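You operate a simulated robot arm through the tools that you are given. There is no shell and no other tool. Be economical: measure what you need, move in short steps, check, and stop when the job is done.

You are at the controls of a simulated robot arm. One attempt, no reset.

Task
Shut the cards drawer.

The check looks at the end state, three seconds after you hand in, the way a careful person would. Anything else that was tipped, shoved, dropped, spilled or broken makes it a failure.

Robot
A 6-joint arm with a two-finger parallel gripper, fixed in place. Base frame: the origin is at the foot of the arm, x ahead of it, y to its left, z up. Units: mm, rad, N and s.
With the tool pointing down near the work surface it reaches from about 160 to 600 mm from the base axis. Its first joint turns from -1.152 to 1.152 rad. Payload 2.7 kg.
The tool frame sits at the grasp point between the pads (the TCP): z along the fingers, y along the line on which they close. The tips reach 23 mm beyond it. Largest opening 94 mm; finger width 38, thickness 10; the body of the gripper, 54 by 96 mm, starts 39 mm behind the TCP.
Orientation is that of the tool frame in the base frame, as a unit quaternion [w, x, y, z]. With the fingers straight down and closing along the base's y, the tool's x points along the base's -x, its y along +y and its z along -z.

Tools
- The arm moves only by the tool move_arm. Its arguments are lists of equal length, an entry for each row: "linear": the shift along the base's x, y, z in m, a list of three; "delta_rot": the turn, a rotation vector about the base's x, y, z in rad, a list of three; "fingers": the opening, from 0 (shut) to 1 (fully open). In form: {"linear": [[tx, ty, tz], ...], "delta_rot": [[rx, ry, rz], ...], "fingers": [fingers, ...]}. A call has 1 to 10 rows; each row is the pose to reach, as a shift and turn from the pose commanded when the call began. Each row takes 0.2 s and may step no farther than 50 mm and 0.15 rad from the row before; otherwise, or with a gripper value out of range, the whole call is refused. Where a pose cannot be reached the arm comes as near as it can. A force on the tool above 40 N (or 10 N above the force at the start of the call, whichever is more), or a blocked arm, ends the call early, and 0.2 s more pass. The fingers move at their own pace (about 45 mm/s each) and stop on an object; they squeeze with about 34 N. The grip force told is the motor's: it shows also when the fingers shut on nothing. Time passes only in rows, and 0.2 s behind the last, so rows that repeat a pose let the fingers close. The reply holds the time, the measured pose of the TCP, the force on the tool along the base axes, the opening and the grip force, in the units named above and with some noise.
- Cameras (640 x 400 px; columns grow to the right, rows downward): "scene" is fixed at [69.9, -439.1, 1385.4]; the picture's right is [0.77, -0.64, 0.00], its down [-0.47, -0.56, -0.69] and it looks along [0.44, 0.53, -0.73] (base axes); focal length 317 px, centre (320, 200). "wrist" rides on the gripper at [86, 16, -74] in the tool frame; the picture's right is [-0.18, 0.98, 0.00], its down [-0.58, -0.11, -0.81] and it looks along [-0.79, -0.15, 0.59] (tool axes); focal length 243 px, centre (320, 200). There is no depth. A picture from a camera that has moved, and an enlarged one, comes with that camera's place and axes in the base frame and with its lens.
- camera(camera): a new picture of that camera. No time passes.
- inspect(camera, box): a new picture of the part [left, top, right, bottom] of that camera's present view, enlarged. No time passes.
- hand_in(): hands the job in; it is judged then, once.

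Work in short steps. Places have to be worked out from the pictures, the camera data and where the tool is seen: move nearer, look again, correct. Check each grasp and each placing, and mend what went wrong. You have 90 turns and 42 pictures in all, those below and enlarged ones among them. Open the gripper and draw the arm clear of the work before you hand the job in, unless the task says otherwise; then end with one line.

The tools are called after "Request:" as a command line: name --argument value ..., lists and objects as JSON in quotes. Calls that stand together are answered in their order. move_arm: Moves the arm, as the interface text tells. Its arguments: {"type":"object","properties":{"linear":{"type":"array","items":{"type":"array","items":{"type":"number"}}},"delta_rot":{"type":"array","items":{"type":"array","items":{"type":"number"}}},"fingers":{"type":"array","items":{"type":"number"}}},"required":["linear","delta_rot","fingers"]} The other tools are called the same way: camera (camera) takes a picture; inspect (camera, box) takes an enlarged picture of a part of a camera's view; hand_in () hands the job in.

At the start:

```text
time: 0.0
ee_pos: [447.9, 167.6, 858.7]
tool_rot: [0.0, -0.001, 1.0, 0.0]
force: [0.3, -0.3, 0.9]
finger_gap: 93.9
gripper_force: 0.1
```

scene: 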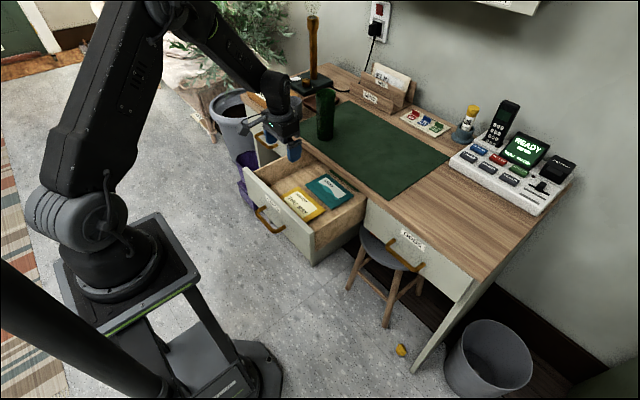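
wrist: 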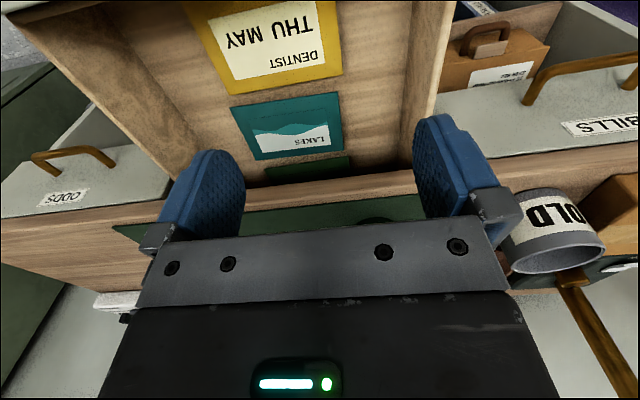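

I'll read the drawer labels first, since several drawers may be open.

Request:
inspect --camera "scene" --box '[220, 80, 380, 280]'

Request:
inspect --camera "scene" --box '[340, 180, 480, 300]'

```text
2.00 times, centred on (300, 180) of scene
camera zoom: at [69.9, -439.1, 1385.4], right [0.77, -0.64, 0.0], down [-0.47, -0.56, -0.69], along [0.44, 0.53, -0.73], focal length 634 px, centre (360, 240)
```

zoom: 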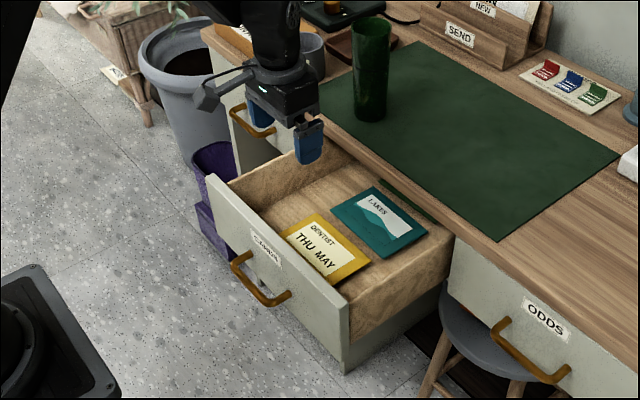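

```text
3.33 times, centred on (410, 240) of scene
camera zoom: at [69.9, -439.1, 1385.4], right [0.77, -0.64, 0.0], down [-0.47, -0.56, -0.69], along [0.44, 0.53, -0.73], focal length 1057 px, centre (20, 67)
```

zoom: 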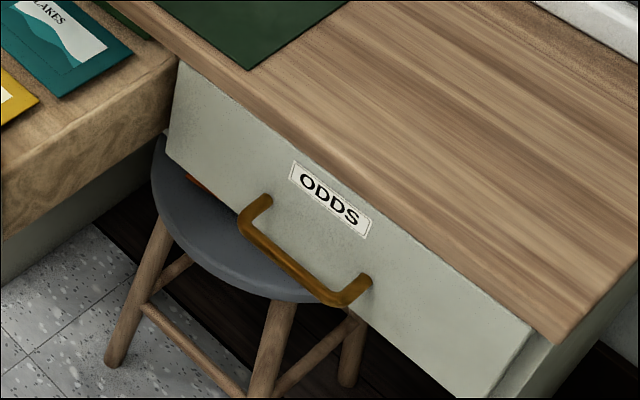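

The middle drawer with the cards looks like the one, but I want its label confirmed and the space behind it checked for anything that could jam.

Request:
inspect --camera "scene" --box '[240, 185, 300, 240]'

Request:
inspect --camera "scene" --box '[290, 140, 380, 210]'

Request:
inspect --camera "wrist" --box '[160, 80, 480, 260]'

```text
7.27 times, centred on (270, 212) of scene
camera zoom: at [69.9, -439.1, 1385.4], right [0.77, -0.64, 0.0], down [-0.47, -0.56, -0.69], along [0.44, 0.53, -0.73], focal length 2307 px, centre (684, 109)
```

zoom: 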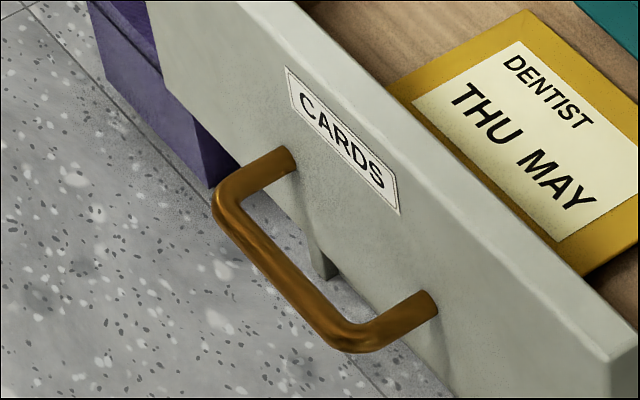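

```text
5.71 times, centred on (335, 175) of scene
camera zoom: at [69.9, -439.1, 1385.4], right [0.77, -0.64, 0.0], down [-0.47, -0.56, -0.69], along [0.44, 0.53, -0.73], focal length 1812 px, centre (234, 343)
```

zoom: 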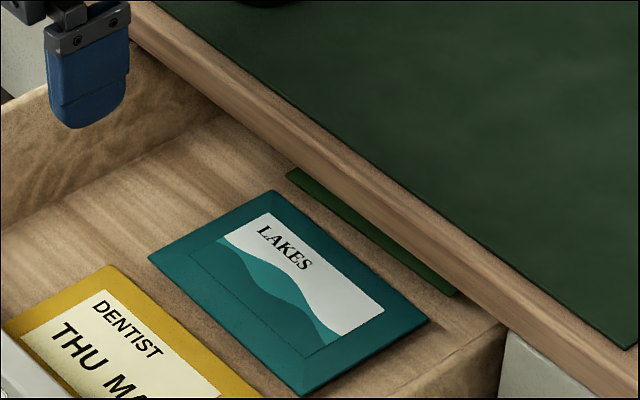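

```text
2.00 times, centred on (320, 170) of wrist
camera zoom: at [359.7, 184.5, 933.3], right [0.18, 0.98, 0.0], down [0.58, -0.11, 0.81], along [0.79, -0.15, -0.59], focal length 485 px, centre (320, 260)
```

zoom: 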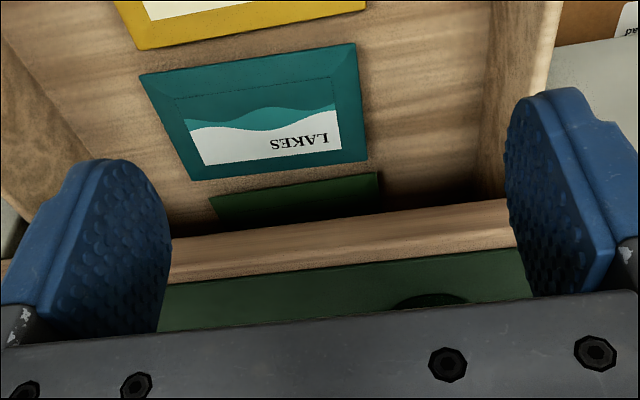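

The label confirms it's the CARDS drawer, and its contents lie flat. I put the front at about x≈435, y≈40..435, with the top at z≈600 and the closed position at x≈655. I'll back out at height, shut the fingers and tilt the tool forward.

Request:
move_arm --linear '[[-0.04, 0.018, 0], [-0.08, 0.036, 0], [-0.12, 0.054, 0], [-0.16, 0.072, 0], [-0.16, 0.072, 0], [-0.16, 0.072, 0], [-0.16, 0.072, 0], [-0.16, 0.072, 0], [-0.16, 0.072, 0], [-0.16, 0.072, 0]]' --delta_rot '[[0, 0, 0], [0, 0, 0], [0, 0, 0], [0, 0, 0], [0, -0.15, 0], [0, -0.3, 0], [0, -0.45, 0], [0, -0.6, 0], [0, -0.75, 0], [0, -0.9, 0]]' --fingers '[0, 0, 0, 0, 0, 0, 0, 0, 0, 0]'

```text
time: 2.2
ee_pos: [298.4, 256.5, 882.9]
tool_rot: [0.434, -0.002, 0.901, -0.005]
force: [0.6, -0.2, 0.3]
finger_gap: 0.1
gripper_force: 34.7
out of reach, approached as far as the arm can: row 9, 10
```

The tilt is in and the arm is just near its inner limit. I'll move forward a little and down in front of the drawer, staying clear of it, then look.

Request:
move_arm --linear '[[0.01, 0, -0.045], [0.02, 0, -0.09], [0.03, 0, -0.135], [0.035, 0, -0.18], [0.035, 0, -0.22]]' --delta_rot '[[0, 0, 0], [0, 0, 0], [0, 0, 0], [0, 0, 0], [0, 0, 0]]' --fingers '[0, 0, 0, 0, 0]'

Request:
camera --camera "scene"

Request:
camera --camera "wrist"

```text
time: 3.4
ee_pos: [387.0, 316.8, 672.9]
tool_rot: [0.43, -0.005, 0.903, -0.022]
force: [0.0, -0.7, 0.0]
finger_gap: 0.0
gripper_force: 33.5
out of reach, approached as far as the arm can: row 1, 2, 3, 4, 5
```

```text
34 pictures are left
```

scene: 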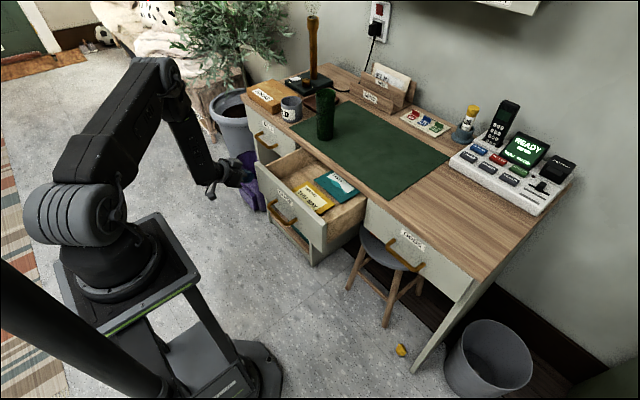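

```text
33 pictures are left
camera wrist: at [273.3, 332.9, 652.6], right [0.12, 0.99, 0.1], down [-0.26, -0.07, 0.96], along [0.96, -0.15, 0.25], focal length 243 px, centre (320, 200)
```

wrist: 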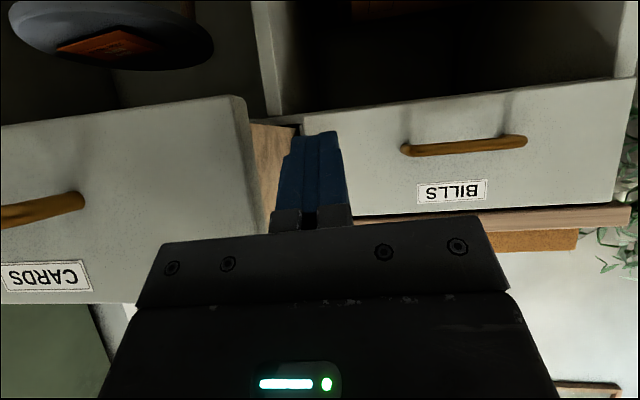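

The inner-reach limit pushed the tool sideways to y≈317, so the geometry needs a fresh look. I'll zoom in to see where the drawer and the tool are.

Request:
inspect --camera "scene" --box '[190, 100, 370, 270]'

```text
2.35 times, centred on (280, 185) of scene
camera zoom: at [69.9, -439.1, 1385.4], right [0.77, -0.64, 0.0], down [-0.47, -0.56, -0.69], along [0.44, 0.53, -0.73], focal length 746 px, centre (414, 235)
```

zoom: 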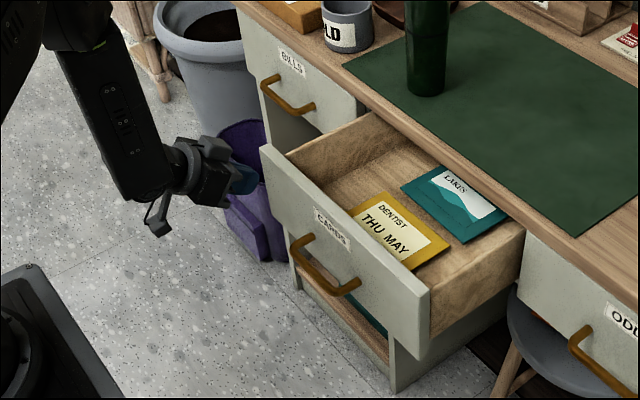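

Cross-checking both cameras changes my estimates. The desk top is at z≈800 with its edge at x≈515. The drawer front spans y≈-65..250, with its top at z≈770, now at x≈397; my tool nudged it in by about 40 mm on the way down. I'll back out upward, stepping away from the drawer while reducing the tilt.

Request:
move_arm --linear '[[0.03, 0.075, 0.04]]' --delta_rot '[[0, 0, 0]]' --fingers '[0]'

```text
refused: row 1 steps farther than a row can; nothing moved
```

That step was too long, so I'll split it into smaller upward rows.

Request:
move_arm --linear '[[0.0, 0.02, 0.04]]' --delta_rot '[[0, 0, 0]]' --fingers '[0]'

```text
time: 3.8
ee_pos: [386.3, 336.5, 714.0]
tool_rot: [0.435, 0.0, 0.901, 0.0]
force: [-1.0, -0.6, 0.2]
finger_gap: 0.0
gripper_force: 34.2
```

The shifts now track the actual pose. I'll keep going straight up while taking the tilt back to about 0.45 rad.

Request:
move_arm --linear '[[0, 0, 0.045], [0, 0, 0.09], [0, 0, 0.135], [0, 0, 0.17], [0, 0, 0.17], [0, 0, 0.17], [0, 0, 0.17]]' --delta_rot '[[0, 0, 0], [0, 0, 0], [0, 0, 0], [0, 0, 0], [0, 0.15, 0], [0, 0.3, 0], [0, 0.45, 0]]' --fingers '[0, 0, 0, 0, 0, 0, 0]'

Request:
camera --camera "wrist"

Request:
inspect --camera "scene" --box '[190, 60, 430, 270]'

```text
time: 5.4
ee_pos: [387.7, 338.4, 883.8]
tool_rot: [0.223, -0.001, 0.975, 0.001]
force: [0.5, 0.3, -0.5]
finger_gap: 0.0
gripper_force: 33.5
```

```text
31 pictures are left
camera wrist: at [275.9, 353.8, 914.1], right [0.16, 0.98, 0.08], down [0.17, -0.11, 0.98], along [0.97, -0.15, -0.19], focal length 243 px, centre (320, 200)
```

wrist: 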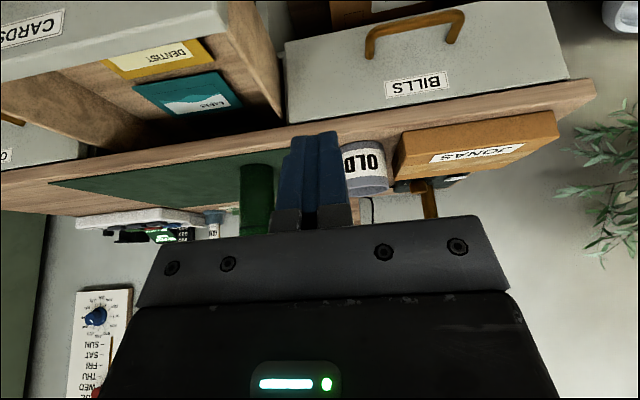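

```text
1.90 times, centred on (310, 165) of scene
camera zoom: at [69.9, -439.1, 1385.4], right [0.77, -0.64, 0.0], down [-0.47, -0.56, -0.69], along [0.44, 0.53, -0.73], focal length 604 px, centre (339, 267)
```

zoom: 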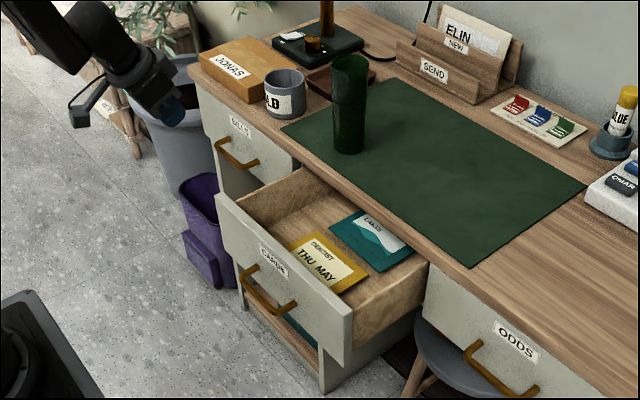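

Triangulating the front's corners gives (408, 280, 756) and (410, -56, 756), so its centre is y≈112 and its face is x≈409. I'll go back to x≈320 at height and swing over to y≈112.

Request:
move_arm --linear '[[-0.03, -0.035, 0], [-0.06, -0.07, 0], [-0.068, -0.115, 0], [-0.068, -0.16, 0], [-0.068, -0.2, 0], [-0.068, -0.226, 0], [-0.068, -0.226, 0]]' --delta_rot '[[0, 0, 0], [0, 0, 0], [0, 0, 0], [0, 0, 0], [0, 0, 0], [0, 0, 0], [0, 0, 0]]' --fingers '[0, 0, 0, 0, 0, 0, 0]'

```text
time: 7.0
ee_pos: [318.2, 110.7, 885.0]
tool_rot: [0.224, 0.001, 0.975, 0.0]
force: [-0.3, 0.2, -0.8]
finger_gap: 0.0
gripper_force: 33.9
```

It reached the pose cleanly at x=318, and the fingertips will stay about 60 mm in front of the drawer. I'll descend to z≈738.

Request:
move_arm --linear '[[0, 0, -0.04], [0, 0, -0.08], [0, 0, -0.115], [0, 0, -0.147], [0, 0, -0.147]]' --delta_rot '[[0, 0, 0], [0, 0, 0], [0, 0, 0], [0, 0, 0], [0, 0, 0]]' --fingers '[0, 0, 0, 0, 0]'

Request:
camera --camera "wrist"

Request:
inspect --camera "scene" --box '[190, 100, 370, 270]'

```text
time: 8.2
ee_pos: [353.3, 83.9, 757.5]
tool_rot: [0.214, -0.01, 0.976, -0.031]
force: [0.6, 0.1, -0.1]
finger_gap: 0.1
gripper_force: 34.0
out of reach, approached as far as the arm can: row 1, 2, 3, 4, 5
```

```text
29 pictures are left
camera wrist: at [242.5, 102.9, 788.3], right [0.16, 0.99, 0.01], down [0.19, -0.04, 0.98], along [0.97, -0.16, -0.2], focal length 243 px, centre (320, 200)
```

wrist: 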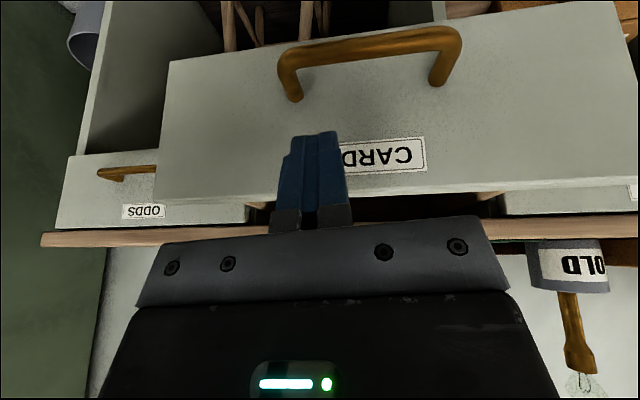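

```text
2.35 times, centred on (280, 185) of scene
camera zoom: at [69.9, -439.1, 1385.4], right [0.77, -0.64, 0.0], down [-0.47, -0.56, -0.69], along [0.44, 0.53, -0.73], focal length 746 px, centre (414, 235)
```

zoom: 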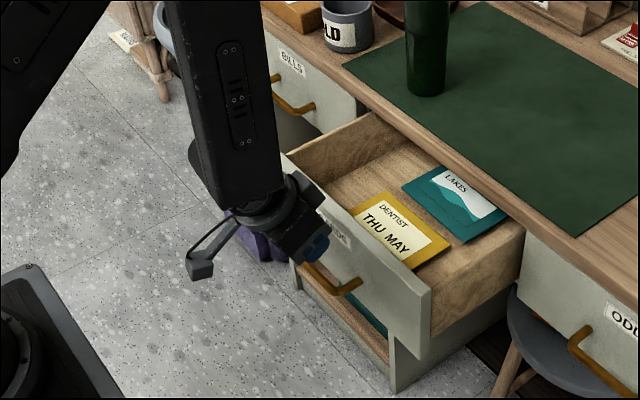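

The drawer is unchanged, and the tips are about 30 mm in front of its face near the label. I'll shift a little to y≈110 and down to z≈738.

Request:
move_arm --linear '[[0.006, 0.014, -0.01], [0.012, 0.026, -0.019], [0.012, 0.026, -0.019]]' --delta_rot '[[0, 0, 0], [0, 0, 0], [0, 0, 0]]' --fingers '[0, 0, 0]'

```text
time: 9.0
ee_pos: [364.8, 109.3, 738.4]
tool_rot: [0.213, -0.01, 0.977, -0.031]
force: [0.3, -0.3, -0.5]
finger_gap: 0.0
gripper_force: 33.8
```

It's now at (365, 109, 738). I'll push straight along +x in small slow steps and watch the force.

Request:
move_arm --linear '[[0.008, 0, 0], [0.016, 0, 0], [0.024, 0, 0], [0.032, 0, 0], [0.04, 0, 0], [0.048, 0, 0], [0.056, 0, 0], [0.064, 0, 0], [0.07, 0, 0]]' --delta_rot '[[0, 0, 0], [0, 0, 0], [0, 0, 0], [0, 0, 0], [0, 0, 0], [0, 0, 0], [0, 0, 0], [0, 0, 0], [0, 0, 0]]' --fingers '[0, 0, 0, 0, 0, 0, 0, 0, 0]'

Request:
camera --camera "wrist"

Request:
inspect --camera "scene" --box '[190, 100, 370, 270]'

```text
time: 11.0
ee_pos: [438.1, 109.6, 738.6]
tool_rot: [0.215, -0.011, 0.976, -0.03]
force: [-1.3, -0.2, 2.7]
finger_gap: 0.0
gripper_force: 33.5
```

```text
27 pictures are left
camera wrist: at [327.5, 128.1, 770.2], right [0.16, 0.99, 0.01], down [0.19, -0.04, 0.98], along [0.97, -0.16, -0.2], focal length 243 px, centre (320, 200)
```

wrist: 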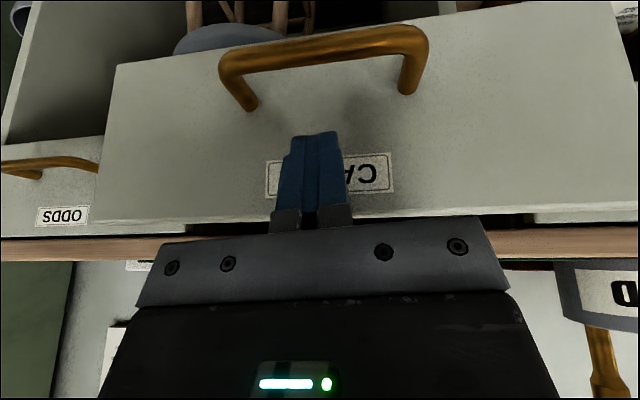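

```text
2.35 times, centred on (280, 185) of scene
camera zoom: at [69.8, -439.1, 1385.4], right [0.77, -0.64, 0.0], down [-0.47, -0.56, -0.69], along [0.44, 0.53, -0.73], focal length 746 px, centre (414, 235)
```

zoom: 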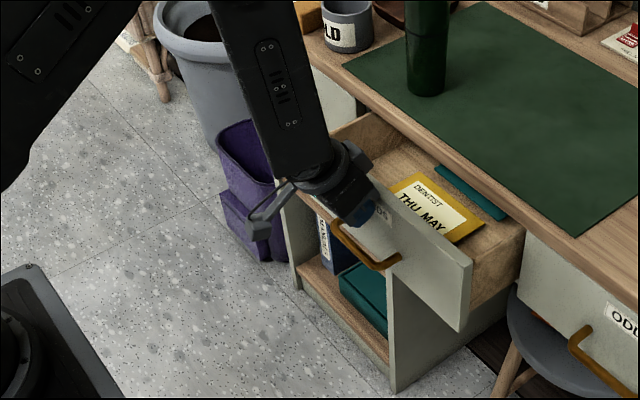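

The drawer slides in smoothly with very little force. I'll keep pushing in smaller steps.

Request:
move_arm --linear '[[0.006, 0, 0], [0.012, 0, 0], [0.018, 0, 0], [0.024, 0, 0], [0.03, 0, 0], [0.035, 0, 0], [0.04, 0, 0], [0.04, 0, 0]]' --delta_rot '[[0, 0, 0], [0, 0, 0], [0, 0, 0], [0, 0, 0], [0, 0, 0], [0, 0, 0], [0, 0, 0], [0, 0, 0]]' --fingers '[0, 0, 0, 0, 0, 0, 0, 0]'

Request:
camera --camera "wrist"

Request:
inspect --camera "scene" --box '[220, 100, 400, 270]'

```text
time: 12.8
ee_pos: [478.2, 109.8, 739.5]
tool_rot: [0.213, -0.009, 0.976, -0.032]
force: [-1.2, 0.2, 0.3]
finger_gap: 0.2
gripper_force: 33.7
```

```text
25 pictures are left
camera wrist: at [367.5, 127.3, 770.4], right [0.16, 0.99, 0.01], down [0.19, -0.04, 0.98], along [0.97, -0.16, -0.2], focal length 243 px, centre (320, 200)
```

wrist: 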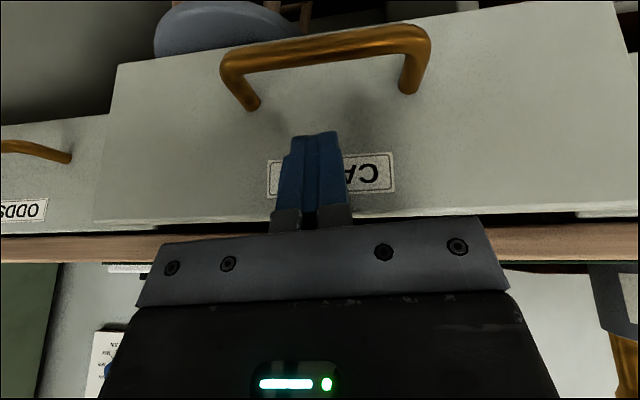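

```text
2.35 times, centred on (310, 185) of scene
camera zoom: at [69.9, -439.1, 1385.4], right [0.77, -0.64, 0.0], down [-0.47, -0.56, -0.69], along [0.44, 0.53, -0.73], focal length 746 px, centre (344, 235)
```

zoom: 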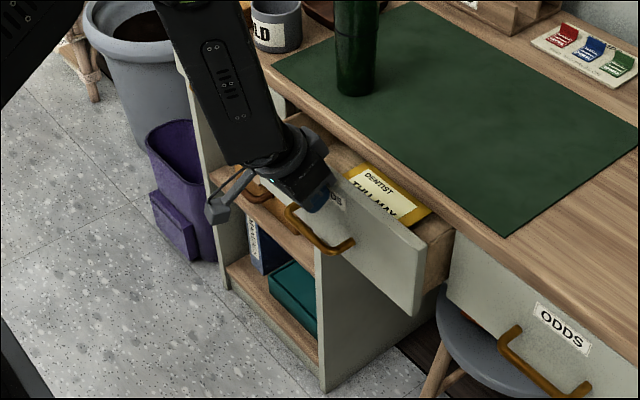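

The front is now at x≈506, and the ODDS front plane is about x≈548, so roughly 40 mm remain. I'll continue gently.

Request:
move_arm --linear '[[0.006, 0, 0], [0.012, 0, 0], [0.018, 0, 0], [0.024, 0, 0], [0.029, 0, 0], [0.033, 0, 0], [0.033, 0, 0]]' --delta_rot '[[0, 0, 0], [0, 0, 0], [0, 0, 0], [0, 0, 0], [0, 0, 0], [0, 0, 0], [0, 0, 0]]' --fingers '[0, 0, 0, 0, 0, 0, 0]'

Request:
camera --camera "wrist"

Request:
inspect --camera "scene" --box '[220, 100, 400, 270]'

```text
time: 14.4
ee_pos: [512.4, 109.6, 739.2]
tool_rot: [0.215, -0.01, 0.976, -0.031]
force: [0.3, -0.2, 0.0]
finger_gap: 0.0
gripper_force: 33.7
```

```text
23 pictures are left
camera wrist: at [401.5, 127.8, 770.2], right [0.16, 0.99, 0.01], down [0.19, -0.04, 0.98], along [0.97, -0.16, -0.2], focal length 243 px, centre (320, 200)
```

wrist: 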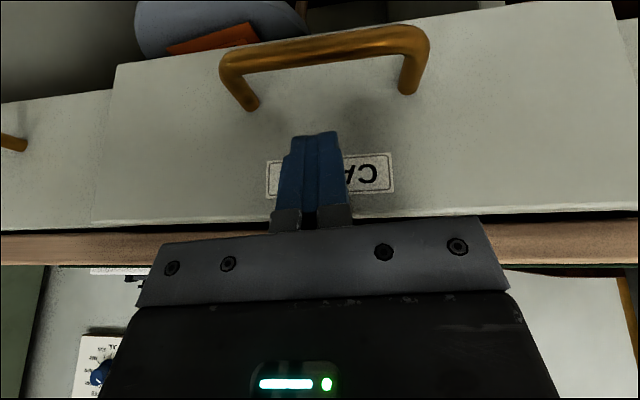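

```text
2.35 times, centred on (310, 185) of scene
camera zoom: at [69.9, -439.1, 1385.4], right [0.77, -0.64, 0.0], down [-0.47, -0.56, -0.69], along [0.44, 0.53, -0.73], focal length 746 px, centre (344, 235)
```

zoom: 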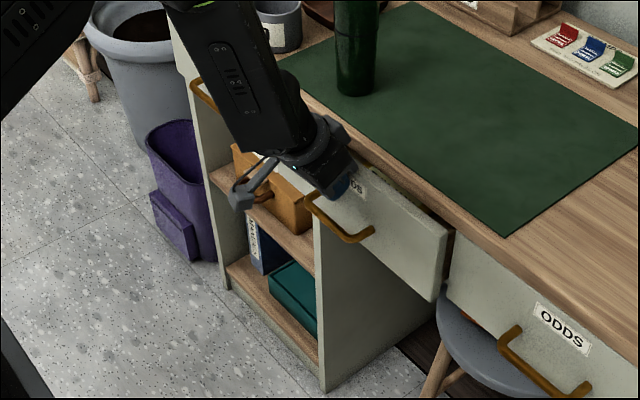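

The front is at about x≈540 and nearly flush. I'll finish in 3 mm steps until the force shows the stop.

Request:
move_arm --linear '[[0.003, 0, 0], [0.006, 0, 0], [0.009, 0, 0], [0.012, 0, 0], [0.012, 0, 0]]' --delta_rot '[[0, 0, 0], [0, 0, 0], [0, 0, 0], [0, 0, 0], [0, 0, 0]]' --fingers '[0, 0, 0, 0, 0]'

Request:
camera --camera "wrist"

Request:
inspect --camera "scene" --box '[270, 130, 390, 230]'

```text
time: 15.6
ee_pos: [523.3, 110.4, 739.5]
tool_rot: [0.214, -0.01, 0.976, -0.031]
force: [-0.7, -0.2, -0.1]
finger_gap: 0.0
gripper_force: 33.8
```

```text
21 pictures are left
camera wrist: at [413.1, 128.2, 770.6], right [0.16, 0.99, 0.01], down [0.19, -0.04, 0.98], along [0.97, -0.16, -0.2], focal length 243 px, centre (320, 200)
```

wrist: 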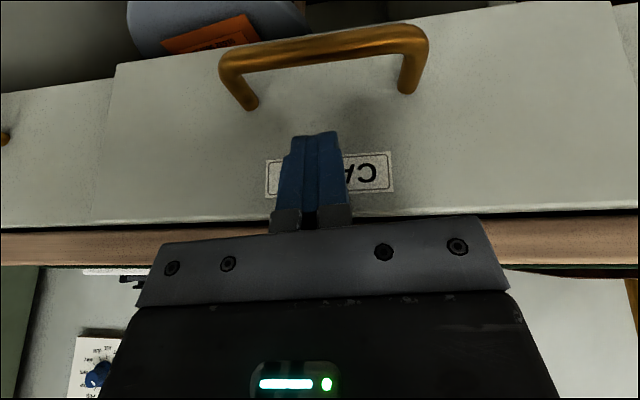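

```text
4.00 times, centred on (330, 180) of scene
camera zoom: at [69.8, -439.1, 1385.4], right [0.77, -0.64, 0.0], down [-0.47, -0.56, -0.69], along [0.44, 0.53, -0.73], focal length 1269 px, centre (280, 280)
```

zoom: 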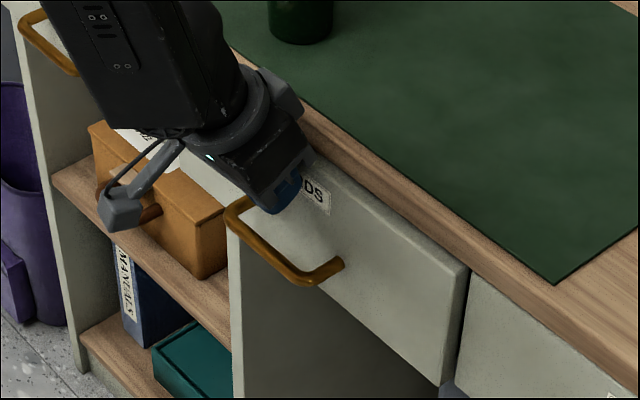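

It's almost flush, still a few millimetres proud of ODDS, and there's no stop force yet. I'll do a few more fine steps.

Request:
move_arm --linear '[[0.002, 0, 0], [0.004, 0, 0], [0.006, 0, 0], [0.008, 0, 0], [0.01, 0, 0], [0.012, 0, 0]]' --delta_rot '[[0, 0, 0], [0, 0, 0], [0, 0, 0], [0, 0, 0], [0, 0, 0], [0, 0, 0]]' --fingers '[0, 0, 0, 0, 0, 0]'

Request:
inspect --camera "scene" --box '[270, 130, 390, 230]'

```text
time: 17.0
ee_pos: [534.7, 110.4, 738.9]
tool_rot: [0.214, -0.011, 0.976, -0.031]
force: [-1.9, 0.4, -0.4]
finger_gap: 0.0
gripper_force: 34.3
```

```text
4.00 times, centred on (330, 180) of scene
camera zoom: at [69.8, -439.1, 1385.4], right [0.77, -0.64, 0.0], down [-0.47, -0.56, -0.69], along [0.44, 0.53, -0.73], focal length 1269 px, centre (280, 280)
```

zoom: 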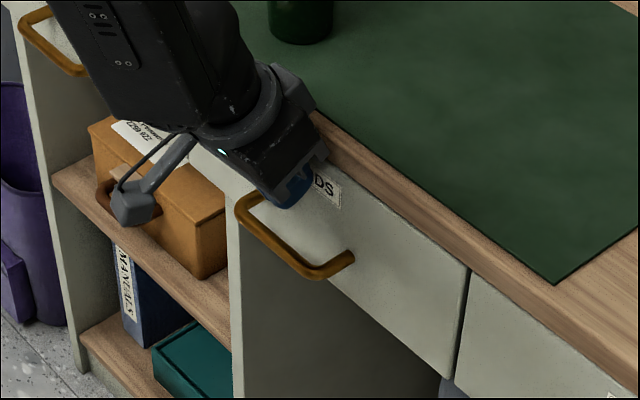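

It looks flush now. I'll press a few millimetres more to confirm it's against its stop.

Request:
move_arm --linear '[[0.002, 0, 0], [0.004, 0, 0], [0.006, 0, 0], [0.006, 0, 0]]' --delta_rot '[[0, 0, 0], [0, 0, 0], [0, 0, 0], [0, 0, 0]]' --fingers '[0, 0, 0, 0]'

Request:
inspect --camera "scene" --box '[310, 150, 410, 240]'

```text
time: 17.8
ee_pos: [536.4, 110.0, 736.2]
tool_rot: [0.208, -0.01, 0.978, -0.03]
force: [-5.7, 0.0, 3.0]
finger_gap: 0.0
gripper_force: 33.6
stopped in row 3: the force on the tool passed its limit (the readings are from after the stop); the commanded pose is now the measured one
```

```text
4.44 times, centred on (360, 195) of scene
camera zoom: at [69.7, -439.1, 1385.4], right [0.77, -0.64, 0.0], down [-0.47, -0.56, -0.69], along [0.44, 0.53, -0.73], focal length 1410 px, centre (142, 222)
```

zoom: 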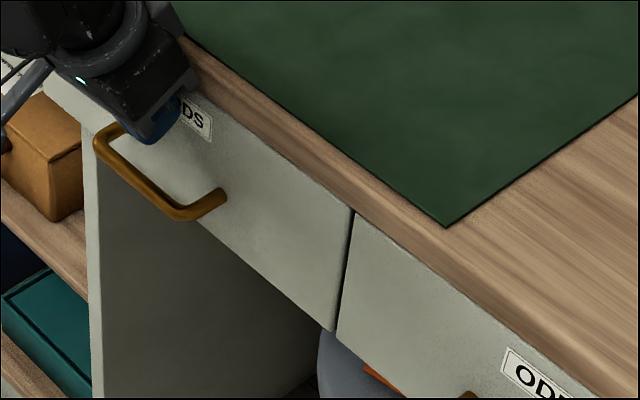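

The force limit tripped at the stop, and the front is flush with ODDS. I'll retreat straight back and then rise. Since the tool isn't touching the handle, the drawer shouldn't follow.

Request:
move_arm --linear '[[-0.02, 0, 0], [-0.06, 0, 0], [-0.1, 0, 0], [-0.12, 0, 0.04], [-0.12, 0, 0.085], [-0.12, 0, 0.13], [-0.12, 0, 0.16]]' --delta_rot '[[0, 0, 0], [0, 0, 0], [0, 0, 0], [0, 0, 0], [0, 0, 0], [0, 0, 0], [0, 0, 0]]' --fingers '[0, 0, 0, 0, 0, 0, 0]'

Request:
move_arm --linear '[[-0.02, 0, 0.02], [-0.04, 0, 0.03], [-0.04, 0, 0.03], [-0.04, 0, 0.03], [-0.04, 0, 0.03], [-0.04, 0, 0.03]]' --delta_rot '[[0, 0, 0], [0, 0, 0], [0, 0, 0], [0, 0, 0], [0, 0, 0], [0, 0, 0]]' --fingers '[1, 1, 1, 1, 1, 1]'

Request:
camera --camera "scene"

Request:
camera --camera "wrist"

Request:
inspect --camera "scene" --box '[240, 80, 420, 260]'

```text
time: 19.4
ee_pos: [417.0, 110.7, 896.9]
tool_rot: [0.209, -0.012, 0.977, -0.03]
force: [-0.5, 0.0, 1.1]
finger_gap: 0.0
gripper_force: 34.9
```

```text
time: 20.8
ee_pos: [376.1, 109.9, 927.6]
tool_rot: [0.209, -0.01, 0.977, -0.031]
force: [-0.7, -0.3, -0.2]
finger_gap: 93.8
gripper_force: 0.2
```

```text
17 pictures are left
```

scene: 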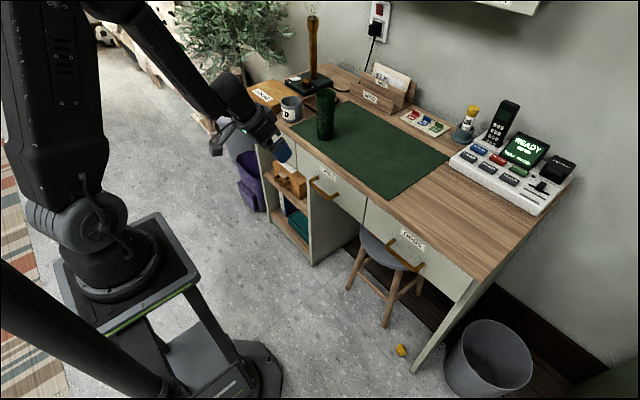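

```text
16 pictures are left
camera wrist: at [265.4, 127.4, 960.1], right [0.16, 0.99, 0.01], down [0.2, -0.04, 0.98], along [0.97, -0.15, -0.21], focal length 243 px, centre (320, 200)
```

wrist: 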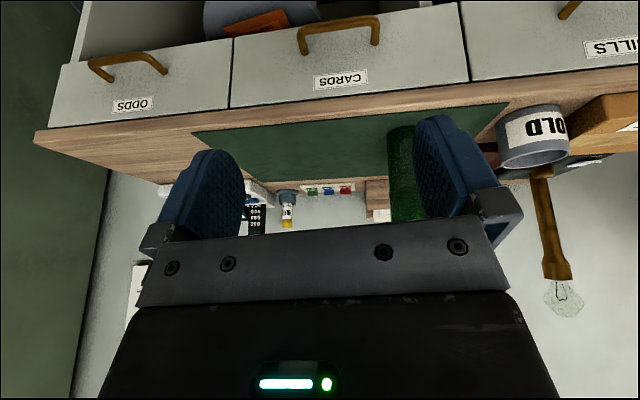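

```text
2.22 times, centred on (330, 170) of scene
camera zoom: at [69.9, -439.1, 1385.4], right [0.77, -0.64, 0.0], down [-0.47, -0.56, -0.69], along [0.44, 0.53, -0.73], focal length 705 px, centre (298, 267)
```

zoom: 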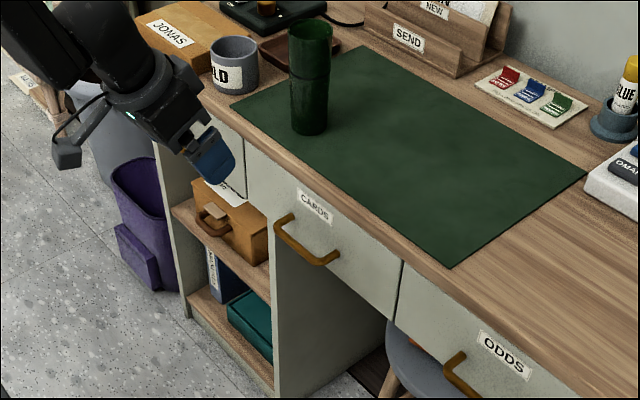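

CARDS is shut flush with its neighbours. Nothing on the desk or below it looks disturbed, and the gripper is open and clear, so I'm handing in.

Request:
hand_in

```text
The job is handed in.
```

The cards drawer is shut against its stop and flush with the drawers beside it; in the last pictures nothing else looked moved, and I handed in with the gripper open and clear.
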